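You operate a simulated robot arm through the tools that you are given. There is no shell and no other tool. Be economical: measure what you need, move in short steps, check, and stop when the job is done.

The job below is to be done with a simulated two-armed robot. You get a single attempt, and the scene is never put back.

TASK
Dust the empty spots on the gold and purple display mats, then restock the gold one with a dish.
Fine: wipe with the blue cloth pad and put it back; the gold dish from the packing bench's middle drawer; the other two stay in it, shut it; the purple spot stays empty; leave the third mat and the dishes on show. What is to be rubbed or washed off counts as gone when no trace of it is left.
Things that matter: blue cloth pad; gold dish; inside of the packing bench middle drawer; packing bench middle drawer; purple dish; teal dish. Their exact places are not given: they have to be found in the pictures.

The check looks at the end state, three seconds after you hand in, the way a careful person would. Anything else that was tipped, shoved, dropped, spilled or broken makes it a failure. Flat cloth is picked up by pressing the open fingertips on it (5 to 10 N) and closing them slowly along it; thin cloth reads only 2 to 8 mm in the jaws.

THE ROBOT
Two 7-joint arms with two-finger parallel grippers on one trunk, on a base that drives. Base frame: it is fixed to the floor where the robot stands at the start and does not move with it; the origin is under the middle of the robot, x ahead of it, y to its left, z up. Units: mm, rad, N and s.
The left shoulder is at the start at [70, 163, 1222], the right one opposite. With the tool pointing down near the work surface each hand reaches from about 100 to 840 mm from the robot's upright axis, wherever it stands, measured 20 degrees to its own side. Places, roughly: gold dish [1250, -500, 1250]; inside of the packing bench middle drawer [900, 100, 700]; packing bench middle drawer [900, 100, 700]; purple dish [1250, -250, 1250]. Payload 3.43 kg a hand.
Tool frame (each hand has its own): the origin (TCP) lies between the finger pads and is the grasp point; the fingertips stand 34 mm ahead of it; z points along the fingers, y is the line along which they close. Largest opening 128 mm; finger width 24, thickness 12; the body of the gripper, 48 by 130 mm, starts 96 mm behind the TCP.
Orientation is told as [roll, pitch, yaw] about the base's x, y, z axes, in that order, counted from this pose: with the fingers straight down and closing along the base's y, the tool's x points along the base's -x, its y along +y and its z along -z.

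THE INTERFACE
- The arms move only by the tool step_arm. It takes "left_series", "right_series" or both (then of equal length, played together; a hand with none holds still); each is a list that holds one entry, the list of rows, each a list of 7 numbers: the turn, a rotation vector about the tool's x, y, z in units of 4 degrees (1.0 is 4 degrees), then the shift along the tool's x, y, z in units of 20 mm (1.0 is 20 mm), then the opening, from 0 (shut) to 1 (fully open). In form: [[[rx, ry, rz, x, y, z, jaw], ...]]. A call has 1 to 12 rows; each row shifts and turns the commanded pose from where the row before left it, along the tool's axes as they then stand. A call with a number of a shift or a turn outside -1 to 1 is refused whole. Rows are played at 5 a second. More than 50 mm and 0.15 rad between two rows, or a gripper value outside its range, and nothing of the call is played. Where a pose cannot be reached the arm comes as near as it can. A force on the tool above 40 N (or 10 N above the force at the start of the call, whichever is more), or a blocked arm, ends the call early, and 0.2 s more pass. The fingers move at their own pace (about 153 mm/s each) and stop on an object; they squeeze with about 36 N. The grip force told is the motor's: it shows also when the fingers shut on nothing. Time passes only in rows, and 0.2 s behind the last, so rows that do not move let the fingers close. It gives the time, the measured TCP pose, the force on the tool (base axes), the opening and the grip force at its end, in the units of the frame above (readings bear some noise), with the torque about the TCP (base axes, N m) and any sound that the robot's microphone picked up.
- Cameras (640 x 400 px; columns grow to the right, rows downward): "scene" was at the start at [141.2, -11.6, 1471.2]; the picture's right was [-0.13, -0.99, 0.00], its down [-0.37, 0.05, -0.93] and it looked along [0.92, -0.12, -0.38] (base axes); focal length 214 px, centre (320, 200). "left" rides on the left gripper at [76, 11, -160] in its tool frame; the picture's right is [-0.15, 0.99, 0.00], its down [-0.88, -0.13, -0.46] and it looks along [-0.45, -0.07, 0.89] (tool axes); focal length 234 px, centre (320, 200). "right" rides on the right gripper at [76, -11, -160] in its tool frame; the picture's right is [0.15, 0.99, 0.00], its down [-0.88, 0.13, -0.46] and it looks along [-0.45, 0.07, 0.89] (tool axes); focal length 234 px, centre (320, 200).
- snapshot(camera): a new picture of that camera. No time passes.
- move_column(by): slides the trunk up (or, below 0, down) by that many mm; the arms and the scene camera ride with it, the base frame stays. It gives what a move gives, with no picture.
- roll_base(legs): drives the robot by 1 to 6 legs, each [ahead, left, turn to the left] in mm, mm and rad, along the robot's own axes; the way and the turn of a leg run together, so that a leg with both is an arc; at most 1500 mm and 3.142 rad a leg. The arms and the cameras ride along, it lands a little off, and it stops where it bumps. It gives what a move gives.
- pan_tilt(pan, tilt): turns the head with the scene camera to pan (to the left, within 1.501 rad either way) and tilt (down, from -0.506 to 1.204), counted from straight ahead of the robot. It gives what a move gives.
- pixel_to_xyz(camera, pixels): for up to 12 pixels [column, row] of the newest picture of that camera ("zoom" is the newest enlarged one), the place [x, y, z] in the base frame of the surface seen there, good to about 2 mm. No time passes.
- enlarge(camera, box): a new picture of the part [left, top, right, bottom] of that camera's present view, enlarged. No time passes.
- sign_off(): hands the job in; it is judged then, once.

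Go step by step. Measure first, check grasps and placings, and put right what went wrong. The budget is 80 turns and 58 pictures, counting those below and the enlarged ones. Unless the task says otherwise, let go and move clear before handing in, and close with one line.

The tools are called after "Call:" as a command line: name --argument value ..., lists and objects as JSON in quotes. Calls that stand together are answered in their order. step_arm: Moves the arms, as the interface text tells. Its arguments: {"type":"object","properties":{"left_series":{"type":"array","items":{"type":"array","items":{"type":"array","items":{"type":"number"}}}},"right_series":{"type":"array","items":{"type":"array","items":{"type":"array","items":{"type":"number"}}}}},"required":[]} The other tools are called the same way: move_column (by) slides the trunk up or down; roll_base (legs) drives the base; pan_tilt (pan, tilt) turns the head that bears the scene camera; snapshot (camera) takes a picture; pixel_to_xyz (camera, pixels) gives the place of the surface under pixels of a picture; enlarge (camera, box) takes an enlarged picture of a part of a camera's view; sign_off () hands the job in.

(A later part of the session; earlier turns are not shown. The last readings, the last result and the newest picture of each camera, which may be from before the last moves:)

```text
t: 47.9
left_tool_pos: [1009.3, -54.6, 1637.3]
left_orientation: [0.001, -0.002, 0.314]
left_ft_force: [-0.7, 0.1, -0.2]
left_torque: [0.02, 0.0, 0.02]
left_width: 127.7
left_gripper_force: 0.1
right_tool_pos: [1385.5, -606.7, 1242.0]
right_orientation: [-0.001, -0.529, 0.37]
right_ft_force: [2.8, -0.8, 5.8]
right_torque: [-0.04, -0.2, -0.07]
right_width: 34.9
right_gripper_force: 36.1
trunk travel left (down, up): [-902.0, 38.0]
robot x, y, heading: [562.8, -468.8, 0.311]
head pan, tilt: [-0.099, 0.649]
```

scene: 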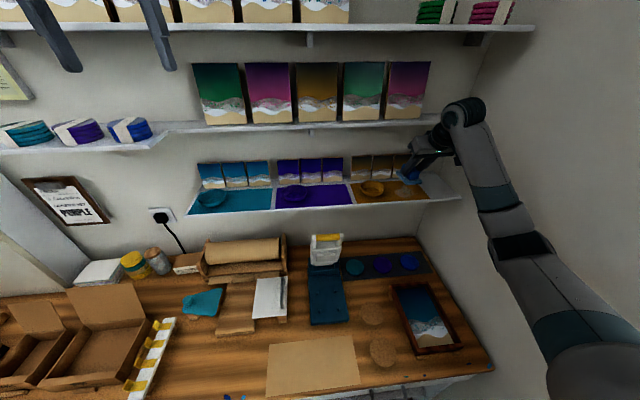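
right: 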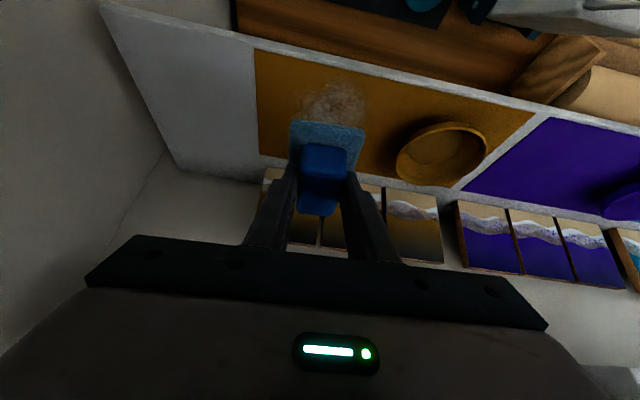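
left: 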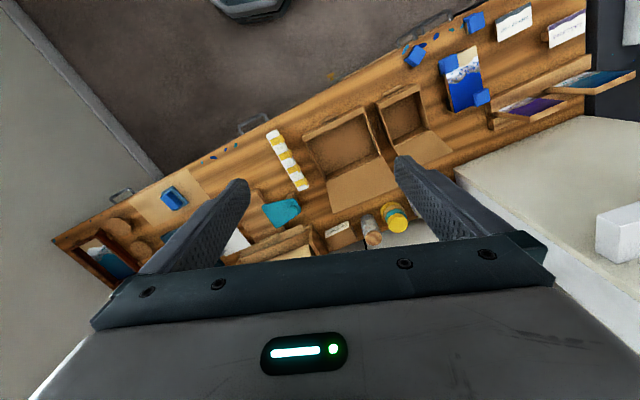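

Call:
step_arm --right_series '[[[0, 0, 0, -0.19, 0.7, 0.17, 0], [0, 0, 0, 0, 0.7, 0, 0], [0, 0, 0, 0, -0.95, 0, 0], [0, 0, 0, 0, -0.95, 0, 0], [0, 0, 0, 0, -0.95, 0, 0], [0, 0, 0, 0, -0.95, 0, 0], [0, 0, 0, 0, 0.8, 0, 0], [0, 0, 0, 0, 0.8, 0, 0], [0, 0, 0, 0, 0.8, 0, 0], [0, 0, 0, -0.647, 0, 0.379, 0], [0, 0, 0, 0, 0.7, 0, 0], [0, 0, 0, 0, 0.7, 0, 0]]]'

Call:
step_arm --right_series '[[[0, 0, 0, 0, -0.95, 0, 0], [0, 0, 0, 0, -0.95, 0, 0], [0, 0, 0, 0, -0.95, 0, 0], [0, 0, 0, 0, -0.95, 0, 0], [0, 0, 0, 0, 0.8, 0, 0], [0, 0, 0, 0, 0.8, 0, 0], [0, 0, 0, 0, 0.8, 0, 0], [0, 0, 0, 0.647, 0, -0.379, 0], [0, 0, 0, 0.647, 0, -0.379, 0], [0, 0, 0, 0, 0.7, 0, 0], [0, 0, 0, 0, 0.7, 0, 0]]]'

Call:
step_arm --right_series '[[[0, 0, 0, 0, -0.95, 0, 0], [0, 0, 0, 0, -0.95, 0, 0], [0, 0, 0, 0, -0.95, 0, 0], [0, 0, 0, 0, -0.95, 0, 0], [0, 0, 0, 0, 0.8, 0, 0], [0, 0, 0, 0, 0.8, 0, 0], [0, 0, 0, 0, 0.8, 0, 0], [0, 0, 0, -0.5, 0, -0.855, 0], [0, 0, 0, -0.5, 0, -0.855, 0], [0, 0, 0, -0.5, 0, -0.855, 0]]]'

Call:
enlarge --camera "right" --box '[230, 40, 550, 240]'

```text
t: 50.5
left_tool_pos: [1007.2, -54.5, 1639.4]
left_orientation: [0.0, -0.003, 0.312]
left_ft_force: [-0.1, 0.4, -0.2]
left_torque: [-0.01, 0.01, -0.02]
left_width: 128.2
left_gripper_force: 0.1
right_tool_pos: [1392.9, -576.4, 1240.7]
right_orientation: [-0.001, -0.532, 0.369]
right_ft_force: [4.4, -9.9, 22.2]
right_torque: [-0.18, -0.09, -0.02]
right_width: 34.9
right_gripper_force: 35.6
trunk travel left (down, up): [-902.0, 38.0]
robot x, y, heading: [563.8, -469.5, 0.31]
head pan, tilt: [-0.099, 0.649]
```

```text
t: 52.9
left_tool_pos: [1005.9, -56.8, 1638.9]
left_orientation: [0.0, -0.003, 0.311]
left_ft_force: [0.5, 0.0, 1.2]
left_torque: [-0.02, 0.01, 0.01]
left_width: 128.1
left_gripper_force: 0.1
right_tool_pos: [1364.4, -589.8, 1241.1]
right_orientation: [0.0, -0.53, 0.368]
right_ft_force: [1.2, -7.3, 20.1]
right_torque: [0.1, -0.34, -0.03]
right_width: 35.1
right_gripper_force: 36.0
trunk travel left (down, up): [-902.0, 38.0]
robot x, y, heading: [560.6, -469.6, 0.308]
head pan, tilt: [-0.099, 0.649]
```

```text
t: 55.1
left_tool_pos: [1007.5, -54.1, 1637.1]
left_orientation: [0.001, -0.002, 0.312]
left_ft_force: [0.4, 0.0, 0.3]
left_torque: [0.0, -0.03, 0.0]
left_width: 128.0
left_gripper_force: 0.0
right_tool_pos: [1377.4, -609.8, 1300.1]
right_orientation: [0.0, -0.528, 0.371]
right_ft_force: [0.2, 0.1, -1.0]
right_torque: [-0.04, 0.05, 0.03]
right_width: 34.7
right_gripper_force: 36.5
trunk travel left (down, up): [-902.0, 38.0]
robot x, y, heading: [559.2, -469.0, 0.315]
head pan, tilt: [-0.099, 0.649]
```

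```text
2.00 times, centred on (390, 140) of right
```

zoom: 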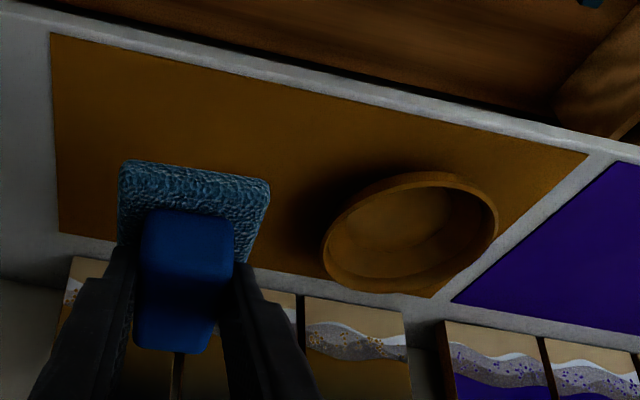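

Gold mat looks clean too. I'll retreat back over the bench toward the pad's home.

Call:
step_arm --right_series '[[[0, 0, 0, 0.863, 0.8, -0.505, 0], [0, 0, 0, 0.863, 0.8, -0.505, 0], [0, 0, 0, 0.863, 0.8, -0.505, 0], [0, 0, 0, 0.863, 0.8, -0.505, 0], [0, 0, 0, 0.863, 0.8, -0.505, 0], [0, 0, 0, 0.863, 0.8, -0.505, 0], [0, 0, 0, 0.863, 0.8, -0.505, 0], [0, 0, 0, 0.863, 0.8, -0.505, 0], [0, 0, 0, 0.863, 0.8, -0.505, 0], [0, 0, 0, 0.863, 0.8, -0.505, 0], [0, 0, 0, 0.863, 0.8, -0.505, 0], [0, 0, 0, 0.863, 0.8, -0.505, 0]]]'

Call:
step_arm --right_series '[[[0, 0, 0, 0.374, 1, -0.219, 0], [0, 0, 0, 0.374, 1, -0.219, 0], [0, 0, 0, 0.374, 1, -0.219, 0], [0, 0, 0, 0.374, 1, -0.219, 0], [0, 0, 0, 0.374, 1, -0.219, 0], [0, 0, 0, 0.374, 1, -0.219, 0], [0, 0, 0, 0.374, 1, -0.219, 0], [0, 0, 0, 0.374, 1, -0.219, 0], [0, 0, 0, 0.374, 1, -0.219, 0], [0, 0, 0, 0.374, 1, -0.219, 0], [0, 0, 0, 0.374, 1, -0.219, 0], [0, 0, 0, 0.374, 1, -0.219, 0]]]'

Call:
enlarge --camera "scene" --box '[180, 140, 480, 240]'

```text
t: 57.7
left_tool_pos: [1008.2, -52.9, 1636.9]
left_orientation: [0.0, -0.002, 0.313]
left_ft_force: [0.0, -0.2, -0.2]
left_torque: [0.0, 0.0, 0.0]
left_width: 128.0
left_gripper_force: 0.1
right_tool_pos: [1089.1, -517.7, 1300.1]
right_orientation: [0.0, -0.526, 0.372]
right_ft_force: [-0.3, 0.2, -0.1]
right_torque: [0.02, -0.01, -0.02]
right_width: 34.9
right_gripper_force: 36.3
right hand out of reach, approached as far as the arm can: row 12
trunk travel left (down, up): [-902.0, 38.0]
robot x, y, heading: [562.2, -467.0, 0.309]
head pan, tilt: [-0.099, 0.649]
```

```text
t: 60.3
left_tool_pos: [1007.6, -53.5, 1637.9]
left_orientation: [-0.001, -0.002, 0.313]
left_ft_force: [-0.1, 0.2, 0.5]
left_torque: [0.01, 0.01, 0.0]
left_width: 127.9
left_gripper_force: 0.1
right_tool_pos: [923.5, -317.7, 1307.9]
right_orientation: [0.0, -0.526, 0.373]
right_ft_force: [-0.4, 0.6, -1.0]
right_torque: [-0.05, -0.01, -0.03]
right_width: 35.1
right_gripper_force: 36.2
right hand out of reach, approached as far as the arm can: row 1, 2, 3, 4
trunk travel left (down, up): [-902.0, 38.0]
robot x, y, heading: [561.0, -468.3, 0.308]
head pan, tilt: [-0.099, 0.649]
```

```text
2.13 times, centred on (330, 190) of scene
```

zoom: 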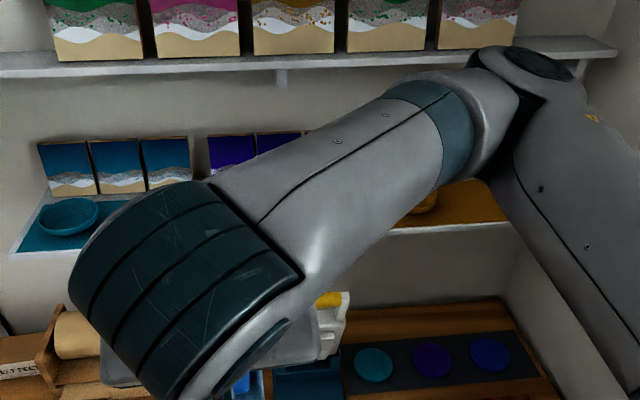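

The arm blocks the view here. I'll align over the pad's original spot and come down.

Call:
step_arm --right_series '[[[0, 0, 0, 0.643, -0.23, -0.376, 0], [0, 0, 0, 0.643, -0.23, -0.376, 0]]]'

Call:
move_column --by -200

Call:
step_arm --right_series '[[[0, 0, 0, 0.505, 0, 0.863, 0], [0, 0, 0, 0.505, 0, 0.863, 0], [0, 0, 0, 0.505, 0, 0.863, 0], [0, 0, 0, 0.505, 0, 0.863, 0], [0, 0, 0, 0.505, 0, 0.863, 0], [0, 0, 0, 0.505, 0, 0.863, 0], [0, 0, 0, 0.505, 0, 0.863, 0], [0, 0, 0, 0.505, 0, 0.863, 0], [0, 0, 0, 0.505, 0, 0.863, 0], [0, 0, 0, 0.505, 0, 0.863, 0], [0, 0, 0, 0, 0, 0, 0]]]'

Call:
snapshot --camera "right"

```text
t: 60.9
left_tool_pos: [1007.7, -55.2, 1637.2]
left_orientation: [0.0, -0.004, 0.312]
left_ft_force: [-0.4, -0.2, -0.4]
left_torque: [-0.02, -0.07, -0.03]
left_width: 128.0
left_gripper_force: 0.1
right_tool_pos: [897.9, -340.6, 1307.7]
right_orientation: [-0.001, -0.529, 0.372]
right_ft_force: [0.4, 0.2, -1.4]
right_torque: [-0.01, 0.01, -0.04]
right_width: 34.9
right_gripper_force: 36.0
trunk travel left (down, up): [-902.0, 38.0]
robot x, y, heading: [561.8, -465.2, 0.309]
head pan, tilt: [-0.099, 0.649]
```

```text
t: 63.1
left_tool_pos: [1008.9, -55.3, 1436.7]
left_orientation: [0.0, -0.002, 0.312]
left_ft_force: [0.2, -0.1, -0.5]
left_torque: [0.0, -0.02, 0.05]
left_width: 127.9
left_gripper_force: 0.1
right_tool_pos: [900.1, -339.7, 1107.5]
right_orientation: [-0.001, -0.526, 0.371]
right_ft_force: [0.0, 0.0, -0.4]
right_torque: [-0.03, -0.01, -0.01]
right_width: 34.7
right_gripper_force: 35.8
trunk travel left (down, up): [-702.0, 238.0]
robot x, y, heading: [559.6, -468.4, 0.311]
head pan, tilt: [-0.099, 0.649]
```

```text
t: 65.5
left_tool_pos: [1008.6, -54.6, 1437.4]
left_orientation: [0.001, -0.002, 0.313]
left_ft_force: [0.0, 0.5, 0.1]
left_torque: [0.02, 0.0, 0.01]
left_width: 128.2
left_gripper_force: 0.0
right_tool_pos: [900.9, -333.7, 908.6]
right_orientation: [0.0, -0.529, 0.372]
right_ft_force: [0.3, -0.4, -0.2]
right_torque: [-0.01, 0.04, -0.02]
right_width: 35.0
right_gripper_force: 36.3
right hand out of reach, approached as far as the arm can: row 2, 4
trunk travel left (down, up): [-702.0, 238.0]
robot x, y, heading: [561.2, -467.5, 0.314]
head pan, tilt: [-0.099, 0.649]
```

```text
29 pictures are left
```

right: 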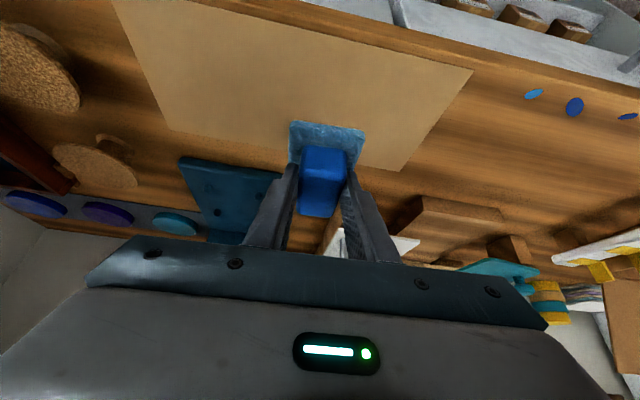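

Above home. Lower the last 57 mm and release, backing straight up.

Call:
step_arm --right_series '[[[0, 0, 0, 0.4545, -0.05, 0.777, 0], [0, 0, 0, 0.4545, -0.05, 0.777, 0], [0, 0, 0, 0.4545, 0, 0.777, 0], [0, 0, 0, 0.07, 0, 0.12, 0], [0, 0, 0, 0, 0, 0, 0]]]'

```text
t: 66.7
left_tool_pos: [1008.7, -56.4, 1437.2]
left_orientation: [0.001, 0.0, 0.313]
left_ft_force: [-0.1, -0.4, -0.1]
left_torque: [-0.03, 0.01, 0.06]
left_width: 127.8
left_gripper_force: 0.0
right_tool_pos: [902.4, -336.7, 852.1]
right_orientation: [0.0, -0.526, 0.369]
right_ft_force: [1.0, -0.1, -0.4]
right_torque: [0.0, 0.0, 0.04]
right_width: 35.1
right_gripper_force: 36.1
trunk travel left (down, up): [-702.0, 238.0]
robot x, y, heading: [561.5, -466.8, 0.311]
head pan, tilt: [-0.099, 0.649]
```

Call:
step_arm --right_series '[[[0, 0, 0, 0.025, 0, 0.043, 0], [0, 0, 0, 0, 0, 0, 0.2], [0, 0, 0, 0, 0, 0, 0.6], [0, 0, 0, 0, 0, 0, 0.7], [0, 0, 0, 0, 0, -0.8, 0.7], [0, 0, 0, 0, 0, -1, 0.7], [0, 0, 0, 0, 0, -1, 0.7], [0, 0, 0, 0, 0, -1, 0.7]]]'

Call:
snapshot --camera "right"

```text
t: 68.5
left_tool_pos: [1008.6, -53.1, 1437.5]
left_orientation: [0.0, -0.002, 0.313]
left_ft_force: [-1.2, -0.5, -0.1]
left_torque: [0.01, -0.02, -0.05]
left_width: 128.0
left_gripper_force: 0.1
right_tool_pos: [868.2, -343.2, 914.0]
right_orientation: [-0.003, -0.528, 0.371]
right_ft_force: [0.3, -0.4, 0.3]
right_torque: [-0.02, 0.0, -0.04]
right_width: 89.7
right_gripper_force: 0.1
right hand out of reach, approached as far as the arm can: row 8
trunk travel left (down, up): [-702.0, 238.0]
robot x, y, heading: [560.2, -472.3, 0.308]
head pan, tilt: [-0.099, 0.649]
```

```text
28 pictures are left
```

right: 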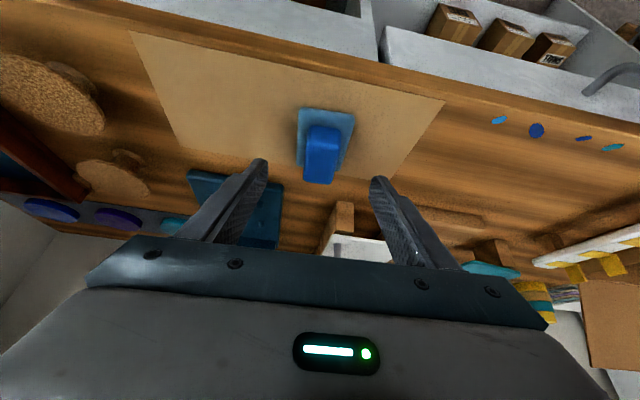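

The pad is back on its spot. I'll back off from the bench and slide left to face the middle drawer.

Call:
roll_base --legs '[[-350, 0, 0.004], [0, 370, 0]]'

Call:
pan_tilt --pan 0.0 --tilt 0.6

Call:
snapshot --camera "scene"

```text
t: 72.8
left_tool_pos: [555.7, 196.6, 1437.4]
left_orientation: [0.002, -0.002, 0.309]
left_ft_force: [-0.5, 0.2, 0.7]
left_torque: [0.01, -0.01, 0.04]
left_width: 128.0
left_gripper_force: 0.1
right_tool_pos: [414.2, -89.8, 914.3]
right_orientation: [-0.002, -0.527, 0.367]
right_ft_force: [0.2, -0.9, -1.4]
right_torque: [-0.03, -0.01, -0.01]
right_width: 89.5
right_gripper_force: 0.0
trunk travel left (down, up): [-702.0, 238.0]
robot x, y, heading: [107.8, -213.9, 0.312]
head pan, tilt: [-0.099, 0.649]
```

```text
t: 73.5
left_tool_pos: [555.7, 197.7, 1436.7]
left_orientation: [-0.002, -0.003, 0.309]
left_ft_force: [0.4, -0.2, -0.3]
left_torque: [-0.03, -0.02, -0.02]
left_width: 127.8
left_gripper_force: 0.0
right_tool_pos: [415.1, -90.4, 914.5]
right_orientation: [-0.002, -0.527, 0.369]
right_ft_force: [-0.4, 0.6, 0.1]
right_torque: [-0.01, 0.02, 0.01]
right_width: 89.6
right_gripper_force: 0.0
trunk travel left (down, up): [-702.0, 238.0]
robot x, y, heading: [104.1, -212.9, 0.312]
head pan, tilt: [0.0, 0.6]
```

```text
27 pictures are left
```

scene: 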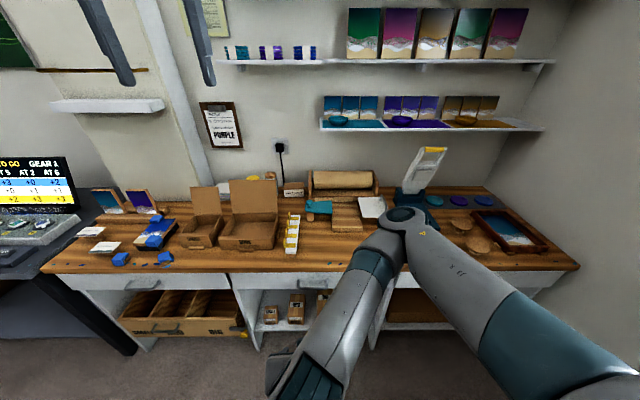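

The right arm hides the drawer. I'll move it to the right, then look again.

Call:
step_arm --right_series '[[[0, 0, 0, -0.3, -1, -0.5, 0.7], [0, 0, 0, -0.3, -1, -0.5, 0.7], [0, 0, 0, -0.3, -1, -0.5, 0.7], [0, 0, 0, -0.3, -1, -0.5, 0.7], [0, 0, 0, -0.3, -1, -0.5, 0.7], [0, 0, 0, -0.3, -1, -0.5, 0.7], [0, 0, 0, -0.3, -1, -0.5, 0.7], [0, 0, 0, -0.3, -1, -0.5, 0.7], [0, 0, 0, -0.3, -1, -0.5, 0.7], [0, 0, 0, -0.3, -1, -0.5, 0.7], [0, 0, 0, -0.3, -1, -0.5, 0.7], [0, 0, 0, -0.3, -1, -0.5, 0.7]]]' --left_series '[[[0, 0, 1, 0, 0, 0.5, 1], [0, 0, 1, 0, 0, 0.5, 1], [0, 0, 1, 0, 0, 0.5, 1], [0, 0, 1, 0, 0, 0.5, 1], [0, 0, 1, 0, 0, 0.5, 1], [0, 0, 1, 0, 0, 0.5, 1], [0, 0, 1, 0, 0, 0.5, 1], [0, 0, 1, 0, 0, 0.5, 1], [0, 0, 1, 0, 0, 0.5, 1], [0, 0, 1, 0, 0, 0.5, 1], [0, 0, 1, 0, 0, 0.5, 1], [0, 0, 1, 0, 0, 0.5, 1]]]'

Call:
snapshot --camera "scene"

Call:
enlarge --camera "scene" --box '[310, 85, 550, 135]'

```text
t: 76.0
left_tool_pos: [555.4, 197.0, 1318.8]
left_orientation: [0.002, 0.001, -0.529]
left_ft_force: [-0.2, -0.3, -0.4]
left_torque: [0.03, 0.0, -0.01]
left_width: 128.1
left_gripper_force: 0.0
right_tool_pos: [579.4, -159.6, 1022.5]
right_orientation: [0.0, -0.526, 0.369]
right_ft_force: [0.3, -0.7, -0.1]
right_torque: [0.02, 0.02, -0.02]
right_width: 89.6
right_gripper_force: 0.1
right hand out of reach, approached as far as the arm can: row 1, 2, 3, 4, 5, 6, 7, 8, 9, 10, 11, 12
trunk travel left (down, up): [-702.0, 238.0]
robot x, y, heading: [107.5, -211.2, 0.308]
head pan, tilt: [0.0, 0.6]
```

```text
26 pictures are left
```

scene: 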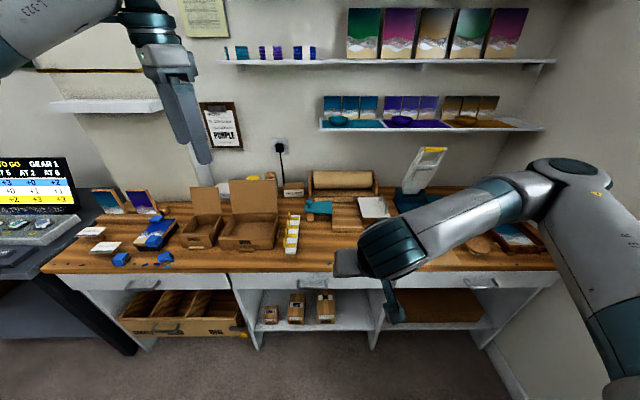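

```text
2.67 times, centred on (430, 110) of scene
```

zoom: 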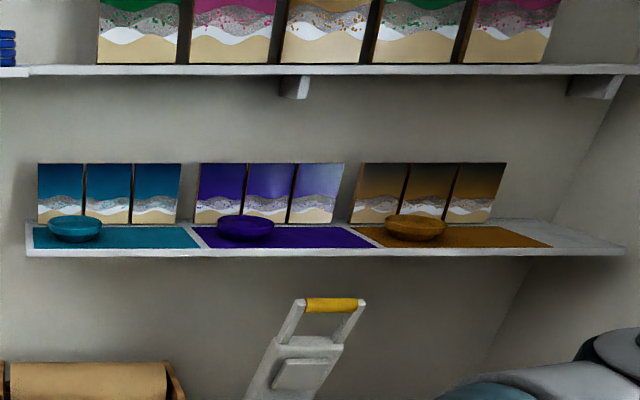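

Both mats are clean of dust. Now a zoom on the middle drawer and its handle.

Call:
enlarge --camera "scene" --box '[220, 255, 392, 345]'

```text
3.72 times, centred on (306, 300) of scene
```

zoom: 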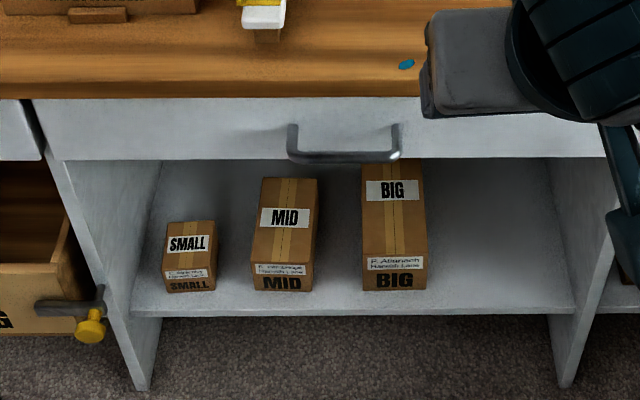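

Call:
pixel_to_xyz --camera "zoom" --pixels '[[343, 157], [300, 155], [392, 155], [291, 130], [396, 130], [343, 110], [343, 140], [343, 97], [45, 120], [343, 150], [235, 145]]'

```text
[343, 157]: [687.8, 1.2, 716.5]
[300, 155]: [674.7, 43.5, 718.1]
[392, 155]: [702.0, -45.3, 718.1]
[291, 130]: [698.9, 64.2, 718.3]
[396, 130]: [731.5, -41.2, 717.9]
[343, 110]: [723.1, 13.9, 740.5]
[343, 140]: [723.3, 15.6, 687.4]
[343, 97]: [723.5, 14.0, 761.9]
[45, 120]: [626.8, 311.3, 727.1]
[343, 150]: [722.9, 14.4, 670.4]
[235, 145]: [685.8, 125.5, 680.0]
```

Handle bar centre is at about (692.5, 3, 718) with a 26 mm gap to the face. I'll drop the trunk 150, turn the left gripper so it closes across the bar, and position above it.

Call:
move_column --by -150

Call:
step_arm --left_series '[[[0, 0, 0.87, 0, 0, 0.833, 1], [0, 0, 0.87, 0, 0, 0.833, 1], [0, 0, 0.87, 0, 0, 0.833, 1], [0, 0, 0.87, 0, 0, 0.833, 1], [0, 0, 0.87, 0, 0, 0.833, 1], [0, 0, 0.87, 0, 0, 0.833, 1], [0, 0, 0.87, 0, 0, 0.833, 1], [0, 0, 0.87, 0, 0, 0.833, 1], [0, 0, 0.87, 0, 0, 0.833, 1], [0, 0, 0.87, 0, 0, 0.833, 1], [0, 0, 0.87, 0, 0, 0.833, 1], [0, 0, 0.87, 0, 0, 0.833, 1]]]'

Call:
step_arm --left_series '[[[0, 0, 0, -0.946, 0.2875, 0.417, 1], [0, 0, 0, -0.946, 0.2875, 0.417, 1], [0, 0, 0, -0.946, 0.2875, 0.417, 1], [0, 0, 0, -0.946, 0.2875, 0.417, 1], [0, 0, 0, -0.946, 0.2875, 0.417, 1], [0, 0, 0, -0.946, 0.2875, 0.417, 1], [0, 0, 0, -0.946, 0.2875, 0.417, 1], [0, 0, 0, -0.946, 0.2875, 0.417, 0.2], [0, 0, 0, -0.946, 0.2875, 0.417, 0.2], [0, 0, 0, -0.946, 0.2875, 0.417, 0.2], [0, 0, 0, -0.946, 0.2875, 0.417, 0.2], [0, 0, 0, -0.946, 0.2875, 0.417, 0.2]]]'

Call:
snapshot --camera "left"

Call:
snapshot --camera "scene"

```text
t: 77.8
left_tool_pos: [555.6, 197.3, 1167.8]
left_orientation: [0.003, -0.001, -0.528]
left_ft_force: [0.0, 0.2, 1.1]
left_torque: [-0.02, -0.03, -0.02]
left_width: 128.0
left_gripper_force: 0.1
right_tool_pos: [578.3, -160.2, 872.8]
right_orientation: [-0.002, -0.527, 0.368]
right_ft_force: [0.5, -0.4, 0.6]
right_torque: [0.01, 0.04, -0.03]
right_width: 89.7
right_gripper_force: 0.1
trunk travel left (down, up): [-552.0, 388.0]
robot x, y, heading: [105.7, -217.6, 0.313]
head pan, tilt: [0.0, 0.6]
```

```text
t: 80.4
left_tool_pos: [466.5, 69.3, 952.7]
left_orientation: [0.002, 0.002, -1.254]
left_ft_force: [-0.2, -0.8, 0.5]
left_torque: [-0.01, 0.02, 0.01]
left_width: 127.8
left_gripper_force: 0.1
left hand out of reach, approached as far as the arm can: row 2, 3, 4, 5, 6, 7, 8, 9, 10, 11, 12
right_tool_pos: [578.9, -159.5, 872.1]
right_orientation: [-0.002, -0.524, 0.37]
right_ft_force: [-0.2, 0.9, 0.1]
right_torque: [0.02, 0.03, 0.01]
right_width: 89.6
right_gripper_force: 0.1
trunk travel left (down, up): [-552.0, 388.0]
robot x, y, heading: [108.1, -215.7, 0.312]
head pan, tilt: [0.0, 0.6]
```

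```text
t: 82.7
left_tool_pos: [569.5, -75.0, 874.8]
left_orientation: [0.001, 0.009, -1.26]
left_ft_force: [-0.9, 4.8, 2.0]
left_torque: [-0.52, 0.03, -0.2]
left_width: 25.9
left_gripper_force: 0.0
left hand out of reach, approached as far as the arm can: row 9, 10, 11
right_tool_pos: [580.6, -164.6, 869.4]
right_orientation: [-0.015, -0.52, 0.361]
right_ft_force: [0.2, -4.2, -1.8]
right_torque: [0.34, -0.03, 0.21]
right_width: 89.8
right_gripper_force: 0.0
trunk travel left (down, up): [-552.0, 388.0]
robot x, y, heading: [111.7, -213.0, 0.306]
head pan, tilt: [0.0, 0.6]
stopped in row 11 (left hand): the force on the tool passed its limit (the readings are from after the stop); the commanded pose is now the measured one
```

```text
23 pictures are left
```

left: 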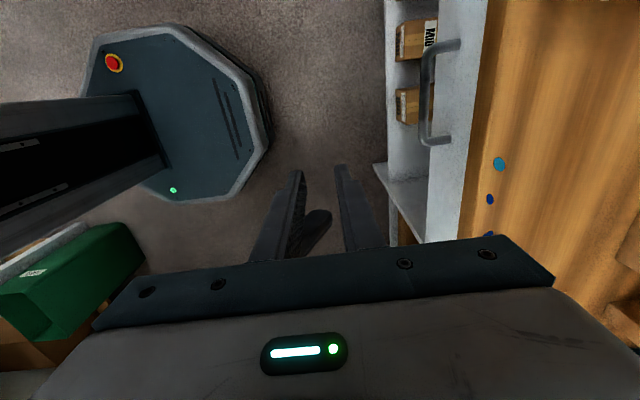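

```text
22 pictures are left
```

scene: 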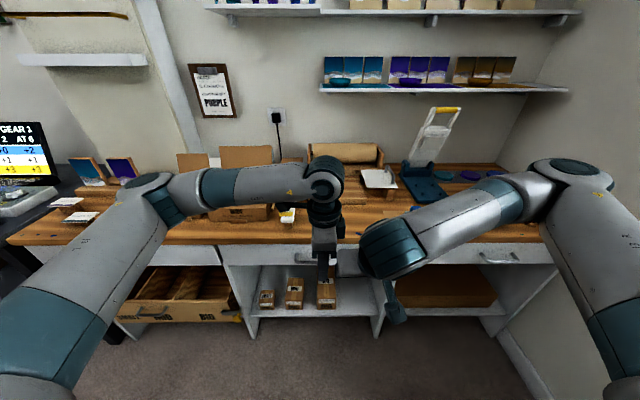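

The left hand came out short and bumped the right hand lightly. I'll separate them and then move the left hand forward over the handle.

Call:
step_arm --left_series '[[[0, 0, 0, 0.9, 0, 0, 0.2], [0, 0, 0, 0.9, 0, 0, 0.2], [0, 0, 0, 0, 0.88, 0, 0.2], [0, 0, 0, 0, 0.88, 0, 0.2], [0, 0, 0, 0, 0.88, 0, 0.2], [0, 0, 0, 0, 0.88, 0, 0.2], [0, 0, 0, 0, 0.88, 0, 0.2], [0, 0, 0, 0, 0.88, 0, 0.2], [0, 0, 0, 0, 0.88, 0, 0.2], [0, 0, 0, 0, 0.88, 0, 0.2]]]' --right_series '[[[0, 0, 0, 0, 0, 0, 0.7], [0, 0, 0, 0, 0, 0, 0.7], [0, 0, 0, -0.2, -1, -0.5, 0.7], [0, 0, 0, -0.2, -1, -0.5, 0.7], [0, 0, 0, -0.2, -1, -0.5, 0.7], [0, 0, 0, -0.2, -1, -0.5, 0.7], [0, 0, 0, -0.2, -1, -0.5, 0.7], [0, 0, 0, -0.2, -1, -0.5, 0.7], [0, 0, 0, -0.2, -1, -0.5, 0.7], [0, 0, 0, -0.2, -1, -0.5, 0.7]]]'

Call:
snapshot --camera "left"

```text
t: 84.9
left_tool_pos: [568.1, -75.1, 875.2]
left_orientation: [-0.002, 0.007, -1.258]
left_ft_force: [0.5, 0.4, 0.8]
left_torque: [0.03, 0.0, 0.01]
left_width: 25.5
left_gripper_force: 0.0
left hand out of reach, approached as far as the arm can: row 1, 2, 3, 4, 5, 6, 7, 8, 9, 10
right_tool_pos: [646.0, -300.8, 961.8]
right_orientation: [-0.011, -0.523, 0.36]
right_ft_force: [0.3, -0.6, 0.3]
right_torque: [-0.02, 0.01, -0.02]
right_width: 89.7
right_gripper_force: 0.0
right hand out of reach, approached as far as the arm can: row 3, 4, 5, 6, 8
trunk travel left (down, up): [-552.0, 388.0]
robot x, y, heading: [108.6, -214.1, 0.304]
head pan, tilt: [0.0, 0.6]
```

```text
21 pictures are left
```

left: 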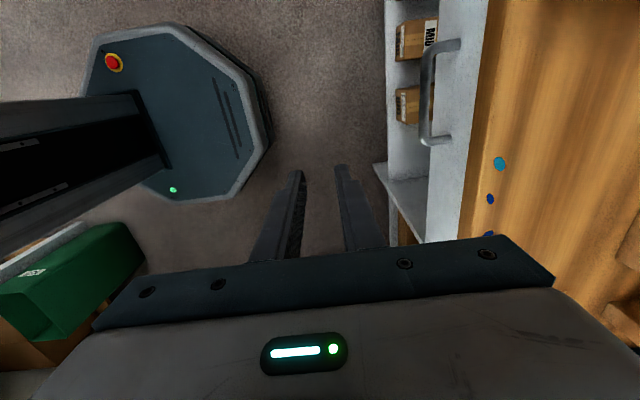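

The left wrist is at a limit with this yaw. I'll spin it back the other way by 180°, which gives the same closing line from the other side.

Call:
step_arm --left_series '[[[0, 0, -1, 0, 0, 0, 0.2], [0, 0, -1, 0, 0, 0, 0.2], [0, 0, -1, 0, 0, 0, 0.2], [0, 0, -1, 0, 0, 0, 0.2], [0, 0, -1, 0, 0, 0, 0.2], [0, 0, -1, 0, 0, 0, 0.2], [0, 0, -1, 0, 0, 0, 0.2], [0, 0, -1, 0, 0, 0, 0.2], [0, 0, -1, 0, 0, 0, 0.2], [0, 0, -1, 0, 0, 0, 0.2], [0, 0, -1, 0, 0, 0, 0.2], [0, 0, -1, 0, 0, 0, 0.2]]]'

Call:
step_arm --left_series '[[[0, 0, -1, 0, 0, 0, 0.2], [0, 0, -1, 0, 0, 0, 0.2], [0, 0, -1, 0, 0, 0, 0.2], [0, 0, -1, 0, 0, 0, 0.2], [0, 0, -1, 0, 0, 0, 0.2], [0, 0, -1, 0, 0, 0, 0.2], [0, 0, -1, 0, 0, 0, 0.2], [0, 0, -1, 0, 0, 0, 0.2], [0, 0, -1, 0, 0, 0, 0.2], [0, 0, -1, 0, 0, 0, 0.2], [0, 0, -1, 0, 0, 0, 0.2], [0, 0, -1, 0, 0, 0, 0.2]]]'

Call:
step_arm --left_series '[[[0, 0, -1, 0, 0, 0, 0.2], [0, 0, -1, 0, 0, 0, 0.2], [0, 0, -1, 0, 0, 0, 0.2], [0, 0, -1, 0, 0, 0, 0.2], [0, 0, -1, 0, 0, 0, 0.2], [0, 0, -1, 0, 0, 0, 0.2], [0, 0, -1, 0, 0, 0, 0.2], [0, 0, -1, 0, 0, 0, 0.2], [0, 0, -1, 0, 0, 0, 0.2], [0, 0, -1, 0, 0, 0, 0.2], [0, 0, -1, 0, 0, 0, 0.2], [0, 0, -1, 0, 0, 0, 0.2]]]'

```text
t: 87.5
left_tool_pos: [567.2, -73.7, 872.4]
left_orientation: [0.006, 0.004, -0.42]
left_ft_force: [-0.1, -0.3, -0.4]
left_torque: [-0.02, 0.02, -0.02]
left_width: 25.8
left_gripper_force: 0.0
right_tool_pos: [645.5, -300.6, 961.7]
right_orientation: [-0.014, -0.522, 0.362]
right_ft_force: [-0.7, 0.2, 0.1]
right_torque: [0.01, -0.03, -0.02]
right_width: 89.4
right_gripper_force: 0.1
trunk travel left (down, up): [-552.0, 388.0]
robot x, y, heading: [105.2, -211.1, 0.31]
head pan, tilt: [0.0, 0.6]
```

```text
t: 90.1
left_tool_pos: [567.8, -72.8, 873.5]
left_orientation: [0.007, 0.0, 0.42]
left_ft_force: [1.0, -0.4, 0.1]
left_torque: [-0.01, 0.0, 0.0]
left_width: 25.4
left_gripper_force: 0.0
right_tool_pos: [645.6, -300.4, 960.1]
right_orientation: [-0.014, -0.522, 0.361]
right_ft_force: [-0.3, -0.4, -0.5]
right_torque: [-0.01, 0.02, 0.0]
right_width: 89.5
right_gripper_force: 0.1
trunk travel left (down, up): [-552.0, 388.0]
robot x, y, heading: [107.6, -220.1, 0.315]
head pan, tilt: [0.0, 0.6]
```

```text
t: 92.7
left_tool_pos: [568.7, -74.2, 874.1]
left_orientation: [0.004, -0.006, 1.254]
left_ft_force: [0.2, 0.5, -0.5]
left_torque: [-0.02, 0.0, -0.03]
left_width: 25.6
left_gripper_force: 0.1
right_tool_pos: [645.6, -299.8, 961.6]
right_orientation: [-0.013, -0.523, 0.36]
right_ft_force: [0.0, -0.5, 0.9]
right_torque: [-0.01, 0.0, -0.01]
right_width: 89.7
right_gripper_force: 0.1
trunk travel left (down, up): [-552.0, 388.0]
robot x, y, heading: [106.3, -219.9, 0.305]
head pan, tilt: [0.0, 0.6]
```

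That works freely. Finishing the turn to yaw 1.885 and then moving forward over the handle.

Call:
step_arm --left_series '[[[0, 0, -1, 0, 0, 0, 0.2], [0, 0, -1, 0, 0, 0, 0.2], [0, 0, -1, 0, 0, 0, 0.2], [0, 0, -1, 0, 0, 0, 0.2], [0, 0, -1, 0, 0, 0, 0.2], [0, 0, -1, 0, 0, 0, 0.2], [0, 0, -1, 0, 0, 0, 0.2], [0, 0, -1, 0, 0, 0, 0.2], [0, 0, -1, 0, 0, 0, 0.2], [0, 0, 0, -0.6, -1, 0, 0.2], [0, 0, 0, -0.6, -1, 0, 0.2], [0, 0, 0, -0.55, -1, 0, 0.2]]]'

Call:
step_arm --left_series '[[[0, 0, 0, 0, -1, 0, 0.2], [0, 0, 0, 0, -1, 0, 0.2], [0, 0, 0, 0, -1, 0, 0.2], [0, 0, 0, 0, -1, 0, 0.2]]]'

Call:
snapshot --camera "left"

```text
t: 95.3
left_tool_pos: [615.3, -20.9, 873.6]
left_orientation: [0.0, -0.007, 1.884]
left_ft_force: [-0.4, 0.5, 0.5]
left_torque: [-0.03, 0.03, 0.0]
left_width: 25.3
left_gripper_force: 0.1
right_tool_pos: [645.2, -299.4, 961.4]
right_orientation: [-0.012, -0.521, 0.361]
right_ft_force: [0.8, 1.0, 0.0]
right_torque: [-0.01, 0.0, 0.0]
right_width: 89.8
right_gripper_force: 0.0
trunk travel left (down, up): [-552.0, 388.0]
robot x, y, heading: [104.4, -213.0, 0.312]
head pan, tilt: [0.0, 0.6]
```

```text
t: 96.3
left_tool_pos: [691.1, 1.3, 873.0]
left_orientation: [0.002, -0.009, 1.883]
left_ft_force: [0.0, 0.1, -0.5]
left_torque: [0.04, -0.02, 0.0]
left_width: 25.5
left_gripper_force: 0.2
right_tool_pos: [645.1, -300.5, 960.5]
right_orientation: [-0.014, -0.522, 0.362]
right_ft_force: [1.4, 0.0, 0.4]
right_torque: [-0.01, 0.0, 0.0]
right_width: 89.5
right_gripper_force: 0.0
trunk travel left (down, up): [-552.0, 388.0]
robot x, y, heading: [111.1, -213.4, 0.311]
head pan, tilt: [0.0, 0.6]
```

```text
20 pictures are left
```

left: 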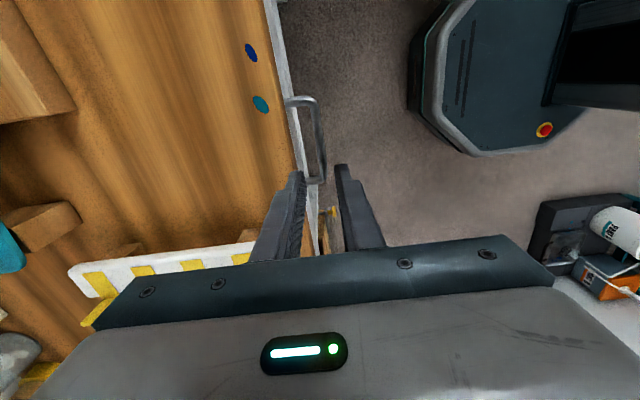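

The bar passes between the fingertips (columns 300–340). I'll check the wood edge and the bar once more with this camera before lowering.

Call:
pixel_to_xyz --camera "left" --pixels '[[318, 130], [313, 120], [322, 150], [290, 140], [286, 120], [293, 125], [320, 165]]'

```text
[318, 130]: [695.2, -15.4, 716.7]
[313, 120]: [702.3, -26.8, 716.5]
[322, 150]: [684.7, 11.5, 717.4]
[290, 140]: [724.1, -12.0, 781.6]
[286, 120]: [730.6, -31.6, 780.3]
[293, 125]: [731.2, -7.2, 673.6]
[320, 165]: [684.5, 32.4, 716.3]
```

Bar centre is n≈656.5, matching the TCP, but the wood edge overhangs to n≈683. I'll narrow the jaws slightly and lower.

Call:
step_arm --left_series '[[[0, 0, 0, 0, 0, 0, 0.16], [0, 0, 0, 0, 0, 0.85, 0.16], [0, 0, 0, 0, 0, 0.85, 0.16], [0, 0, 0, 0, 0, 0.85, 0.16], [0, 0, 0, 0, 0, 0.85, 0.16], [0, 0, 0, 0, 0, 0.85, 0.16], [0, 0, 0, 0, 0, 0.85, 0.16], [0, 0, 0, 0, 0, 0.85, 0.16], [0, 0, 0, 0, 0, 0.85, 0.16]]]'

Call:
snapshot --camera "left"

```text
t: 98.3
left_tool_pos: [689.6, 4.3, 738.8]
left_orientation: [-0.001, -0.007, 1.883]
left_ft_force: [-0.7, -0.3, -0.7]
left_torque: [0.0, 0.01, 0.01]
left_width: 20.6
left_gripper_force: 0.1
right_tool_pos: [645.5, -300.2, 960.8]
right_orientation: [-0.015, -0.521, 0.362]
right_ft_force: [-0.4, 0.6, 0.4]
right_torque: [0.03, 0.01, -0.04]
right_width: 89.8
right_gripper_force: 0.1
trunk travel left (down, up): [-552.0, 388.0]
robot x, y, heading: [104.5, -213.9, 0.306]
head pan, tilt: [0.0, 0.6]
```

```text
19 pictures are left
```

left: 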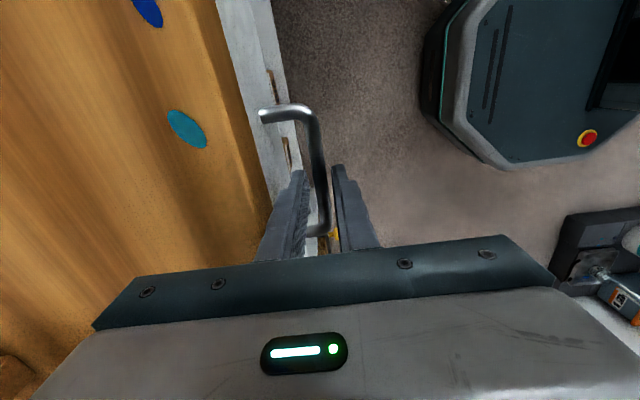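

The fingers straddle the bar. Close and pull toward me.

Call:
step_arm --left_series '[[[0, 0, 0, 0, 0, 0, 0.05], [0, 0, 0, 0, 0, 0, 0], [0, 0, 0, 0, 0.4, 0, 0], [0, 0, 0, 0, 0.7, 0, 0], [0, 0, 0, 0, 1, 0, 0], [0, 0, 0, 0, 1, 0, 0], [0, 0, 0, 0, 1, 0, 0], [0, 0, 0, 0, 1, 0, 0], [0, 0, 0, 0, 1, 0, 0], [0, 0, 0, 0, 1, 0, 0], [0, 0, 0, 0, 1, 0, 0], [0, 0, 0, 0, 1, 0, 0]]]'

Call:
snapshot --camera "scene"

```text
t: 100.9
left_tool_pos: [514.9, -52.5, 738.2]
left_orientation: [-0.002, -0.008, 1.884]
left_ft_force: [-3.2, 4.4, 36.3]
left_torque: [0.12, 0.07, 1.05]
left_width: 12.0
left_gripper_force: 45.4
right_tool_pos: [643.4, -299.8, 963.0]
right_orientation: [-0.014, -0.524, 0.363]
right_ft_force: [-0.2, 0.5, -0.3]
right_torque: [-0.05, -0.01, 0.0]
right_width: 89.4
right_gripper_force: 0.0
trunk travel left (down, up): [-552.0, 388.0]
robot x, y, heading: [105.8, -217.3, 0.308]
head pan, tilt: [0.0, 0.6]
```

```text
18 pictures are left
```

scene: 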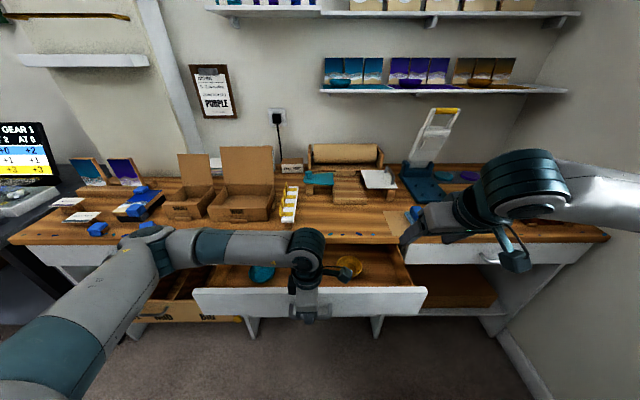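

The drawer is open about 185 mm, with the gold dish visible at (350,265) and teal at (262,272). I'll release and lift the left hand, then inspect.

Call:
step_arm --left_series '[[[0, 0, 0, 0, 0, 0, 0.16], [0, 0, 0, 0, 0, 0, 0.16], [0, 0, 0, 0, 0, -1, 0.16], [0, 0, 0, 0, 0, -1, 0.16], [0, 0, 0, 0, 0, -1, 0.16], [0, 0, 0, 0, 0, -1, 0.16], [0, 0, 0, -1, 0, -1, 0.16], [0, 0, 0, -1, 0, -1, 0.16], [0, 0, 0, -1, 0, -1, 0.16], [0, 0, 0, -1, 0, -1, 0.16], [0, 0, 0, -1, 0, -1, 0.16], [0, 0, 0, -1, 0, -1, 0.16]]]'

Call:
enlarge --camera "scene" --box '[190, 225, 440, 325]'

```text
t: 103.5
left_tool_pos: [478.8, 59.0, 938.2]
left_orientation: [0.0, -0.008, 1.883]
left_ft_force: [0.3, -0.7, 0.7]
left_torque: [-0.02, -0.01, -0.01]
left_width: 20.4
left_gripper_force: 0.0
right_tool_pos: [645.7, -299.0, 962.4]
right_orientation: [-0.014, -0.521, 0.361]
right_ft_force: [-0.1, -0.1, -0.3]
right_torque: [0.04, 0.01, 0.01]
right_width: 89.2
right_gripper_force: 0.0
trunk travel left (down, up): [-552.0, 388.0]
robot x, y, heading: [104.7, -213.4, 0.309]
head pan, tilt: [0.0, 0.6]
```

```text
2.56 times, centred on (315, 275) of scene
```

zoom: 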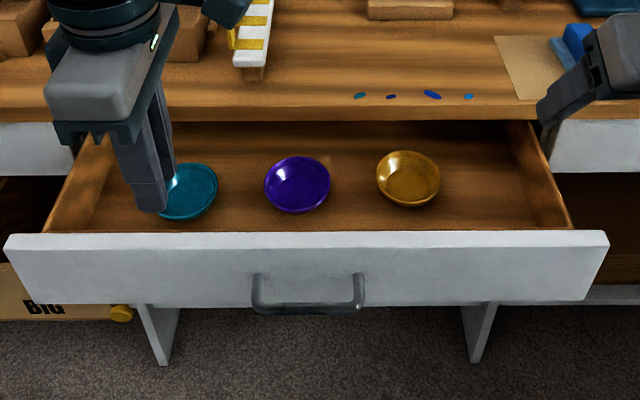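

Three dishes are in full view, with gold at (408,178). Measuring rims and drawer edges.

Call:
pixel_to_xyz --camera "zoom" --pixels '[[408, 153], [377, 178], [440, 180], [408, 205], [405, 178], [297, 185], [408, 235], [408, 220], [408, 122], [540, 200], [545, 112], [331, 180]]'

```text
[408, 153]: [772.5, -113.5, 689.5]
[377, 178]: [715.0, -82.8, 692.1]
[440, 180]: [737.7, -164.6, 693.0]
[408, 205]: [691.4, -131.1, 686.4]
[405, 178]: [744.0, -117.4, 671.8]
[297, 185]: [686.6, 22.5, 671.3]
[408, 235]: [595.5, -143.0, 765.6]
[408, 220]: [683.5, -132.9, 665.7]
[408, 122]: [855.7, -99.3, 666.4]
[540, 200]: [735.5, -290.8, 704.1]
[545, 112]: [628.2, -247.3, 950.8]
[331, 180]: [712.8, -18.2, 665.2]
```

Gold dish: rim centre about (728,-123, 692), diameter about 86, floor 665. I'll trim the right hand's orientation and hover above it.

Call:
step_arm --right_series '[[[0.13, 1, 0.58, 0, 0, 0, 0.86], [0, 0, 0, -0.358, 0.783, 0.866, 0.86], [0, 0, 0, -0.358, 0.783, 0.866, 0.86], [0, 0, 0, -0.358, 0.783, 0.866, 0.86], [0, 0, 0, -0.358, 0.783, 0.866, 0.86], [0, 0, 0, -0.358, 0.783, 0.866, 0.86], [0, 0, 0, -0.358, 0.783, 0.866, 0.86], [0, 0, 0, -0.358, 0.783, 0.866, 0.86], [0, 0, 0, -0.358, 0.783, 0.866, 0.86], [0, 0, 0, -0.358, 0.783, 0.866, 0.86], [0, 0, 0, 0, 0, 0, 0.86]]]'

Call:
snapshot --camera "right"

```text
t: 105.9
left_tool_pos: [479.2, 60.0, 939.5]
left_orientation: [-0.001, -0.008, 1.883]
left_ft_force: [-0.3, -0.3, 0.1]
left_torque: [0.02, -0.01, 0.0]
left_width: 20.4
left_gripper_force: 0.1
right_tool_pos: [723.2, -129.0, 849.5]
right_orientation: [-0.002, -0.452, 0.315]
right_ft_force: [0.3, 0.4, 0.0]
right_torque: [0.05, 0.0, -0.02]
right_width: 110.1
right_gripper_force: 0.0
trunk travel left (down, up): [-552.0, 388.0]
robot x, y, heading: [106.9, -214.5, 0.31]
head pan, tilt: [0.0, 0.6]
```

```text
16 pictures are left
```

right: 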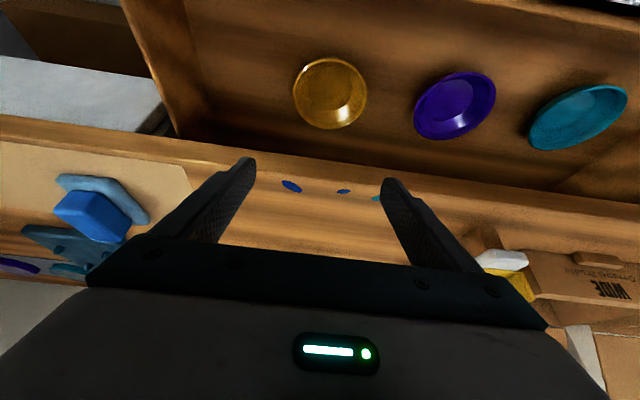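

Call:
pixel_to_xyz --camera "right" --pixels '[[293, 92], [367, 97], [330, 60], [325, 127], [300, 70], [360, 118]]'

```text
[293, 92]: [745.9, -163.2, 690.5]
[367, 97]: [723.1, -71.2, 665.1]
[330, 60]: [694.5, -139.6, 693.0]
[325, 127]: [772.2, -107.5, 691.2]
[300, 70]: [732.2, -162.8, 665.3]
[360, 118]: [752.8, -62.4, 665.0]
```

Refined dish centre is n 657, s 346. Descend to TCP z≈706 with jaws at 110 mm.

Call:
step_arm --right_series '[[[0, 0, 0, 0.369, 0.022, 0.819, 0.86], [0, 0, 0, 0.369, 0.022, 0.819, 0.86], [0, 0, 0, 0.369, 0.022, 0.819, 0.86], [0, 0, 0, 0.369, 0.022, 0.819, 0.86], [0, 0, 0, 0.369, 0.022, 0.819, 0.86], [0, 0, 0, 0.369, 0.022, 0.819, 0.86], [0, 0, 0, 0.369, 0.022, 0.819, 0.86], [0, 0, 0, 0.369, 0.022, 0.819, 0.86], [0, 0, 0, 0, 0, 0, 0.86]]]'

Call:
snapshot --camera "right"

```text
t: 107.9
left_tool_pos: [479.5, 60.0, 938.4]
left_orientation: [0.0, -0.005, 1.883]
left_ft_force: [-0.8, -0.2, 0.7]
left_torque: [0.01, 0.0, 0.02]
left_width: 20.5
left_gripper_force: 0.0
right_tool_pos: [725.8, -124.3, 703.8]
right_orientation: [-0.002, -0.453, 0.315]
right_ft_force: [0.2, -0.3, -0.3]
right_torque: [0.0, 0.0, 0.0]
right_width: 110.0
right_gripper_force: 0.2
trunk travel left (down, up): [-552.0, 388.0]
robot x, y, heading: [104.0, -217.8, 0.31]
head pan, tilt: [0.0, 0.6]
```

```text
15 pictures are left
```

right: 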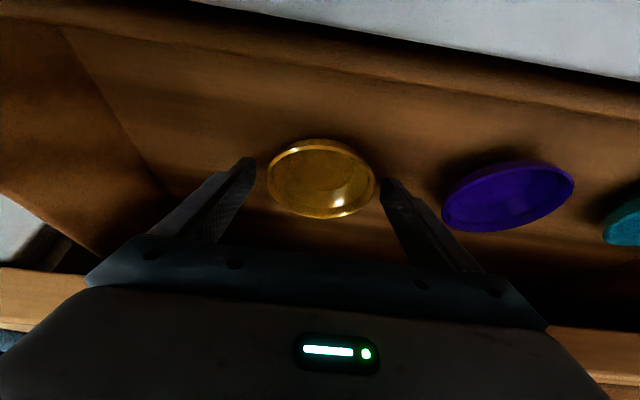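

Nicely straddled. Closing slowly, then lifting slightly to test.

Call:
step_arm --right_series '[[[0, 0, 0, 0, 0, 0, 0.76], [0, 0, 0, 0, 0, 0, 0.7], [0, 0, 0, 0, 0, 0, 0.66], [0, 0, 0, 0, 0, 0, 0.62], [0, 0, 0, 0, 0, 0, 0.58], [0, 0, 0, 0, 0, 0, 0.58]]]'

```text
t: 109.3
left_tool_pos: [480.1, 59.9, 938.2]
left_orientation: [0.0, -0.007, 1.883]
left_ft_force: [0.7, 0.5, -0.2]
left_torque: [0.05, 0.03, -0.01]
left_width: 20.5
left_gripper_force: 0.0
right_tool_pos: [725.3, -124.8, 703.4]
right_orientation: [-0.003, -0.451, 0.314]
right_ft_force: [0.8, -0.2, 0.2]
right_torque: [0.0, 0.02, 0.0]
right_width: 89.1
right_gripper_force: 35.7
trunk travel left (down, up): [-552.0, 388.0]
robot x, y, heading: [109.9, -215.6, 0.31]
head pan, tilt: [0.0, 0.6]
```

Gripped at 89 mm. The dish's far rim is under the bench lip, so I'll lift 20, draw back 45, then lift clear.

Call:
step_arm --right_series '[[[0, 0, 0, -0.437, 0, -0.9, 0.5], [0, 0, 0, 0.675, 0, -0.328, 0.5], [0, 0, 0, 0.675, 0, -0.328, 0.5], [0, 0, 0, 0.675, 0, -0.328, 0.5], [0, 0, 0, -0.437, 0, -0.9, 0.5], [0, 0, 0, -0.437, 0, -0.9, 0.5], [0, 0, 0, -0.437, 0, -0.9, 0.5], [0, 0, 0, -0.437, 0, -0.9, 0.5], [0, 0, 0, -0.437, 0, -0.9, 0.5], [0, 0, 0, -0.437, 0, -0.9, 0.5], [0, 0, 0, -0.437, 0, -0.9, 0.5], [0, 0, 0, -0.437, 0, -0.9, 0.5]]]'

Call:
snapshot --camera "right"

```text
t: 111.9
left_tool_pos: [479.8, 60.0, 937.5]
left_orientation: [0.0, -0.008, 1.882]
left_ft_force: [0.2, 1.0, -0.4]
left_torque: [-0.06, 0.0, -0.01]
left_width: 20.5
left_gripper_force: 0.1
right_tool_pos: [683.0, -136.7, 884.9]
right_orientation: [-0.001, -0.452, 0.315]
right_ft_force: [0.8, 0.2, -0.9]
right_torque: [0.01, -0.01, 0.01]
right_width: 89.0
right_gripper_force: 36.0
trunk travel left (down, up): [-552.0, 388.0]
robot x, y, heading: [107.9, -216.3, 0.308]
head pan, tilt: [0.0, 0.6]
```

```text
14 pictures are left
```

right: 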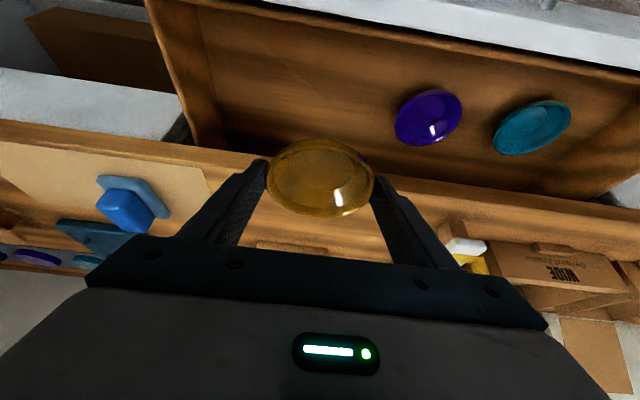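

The dish is held level. Now the left hand goes back to the handle while the right hand moves up and right.

Call:
step_arm --left_series '[[[0, 0, 0, 1, 0, 0.9, 0.16], [0, 0, 0, 1, 0, 0.9, 0.16], [0, 0, 0, 1, 0, 0.9, 0.16], [0, 0, 0, 1, 0, 0.9, 0.16], [0, 0, 0, 1, 0, 0.9, 0.16], [0, 0, 0, 1, 0, 0.9, 0.16], [0, 0, 0, 0, 0, 0, 0.16]]]' --right_series '[[[0, 0, 0, -0.437, -1, -0.9, 0.5], [0, 0, 0, -0.437, -1, -0.9, 0.5], [0, 0, 0, -0.437, -1, -0.9, 0.5], [0, 0, 0, -0.437, -1, -0.9, 0.5], [0, 0, 0, -0.437, -1, -0.9, 0.5], [0, 0, 0, -0.437, -1, -0.9, 0.5], [0, 0, 0, 0, 0, 0, 0.5]]]'

Call:
snapshot --camera "left"

```text
t: 113.5
left_tool_pos: [518.7, -51.0, 829.0]
left_orientation: [0.0, -0.007, 1.883]
left_ft_force: [0.8, 0.4, -0.2]
left_torque: [-0.02, 0.0, -0.03]
left_width: 20.5
left_gripper_force: 0.0
right_tool_pos: [721.3, -252.8, 1002.5]
right_orientation: [-0.001, -0.451, 0.317]
right_ft_force: [-0.9, 0.4, -1.2]
right_torque: [-0.01, 0.02, -0.03]
right_width: 89.4
right_gripper_force: 36.2
trunk travel left (down, up): [-552.0, 388.0]
robot x, y, heading: [103.5, -216.1, 0.305]
head pan, tilt: [0.0, 0.6]
```

```text
13 pictures are left
```

left: 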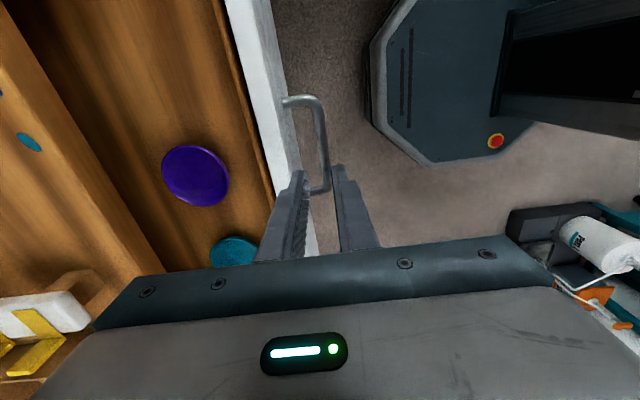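

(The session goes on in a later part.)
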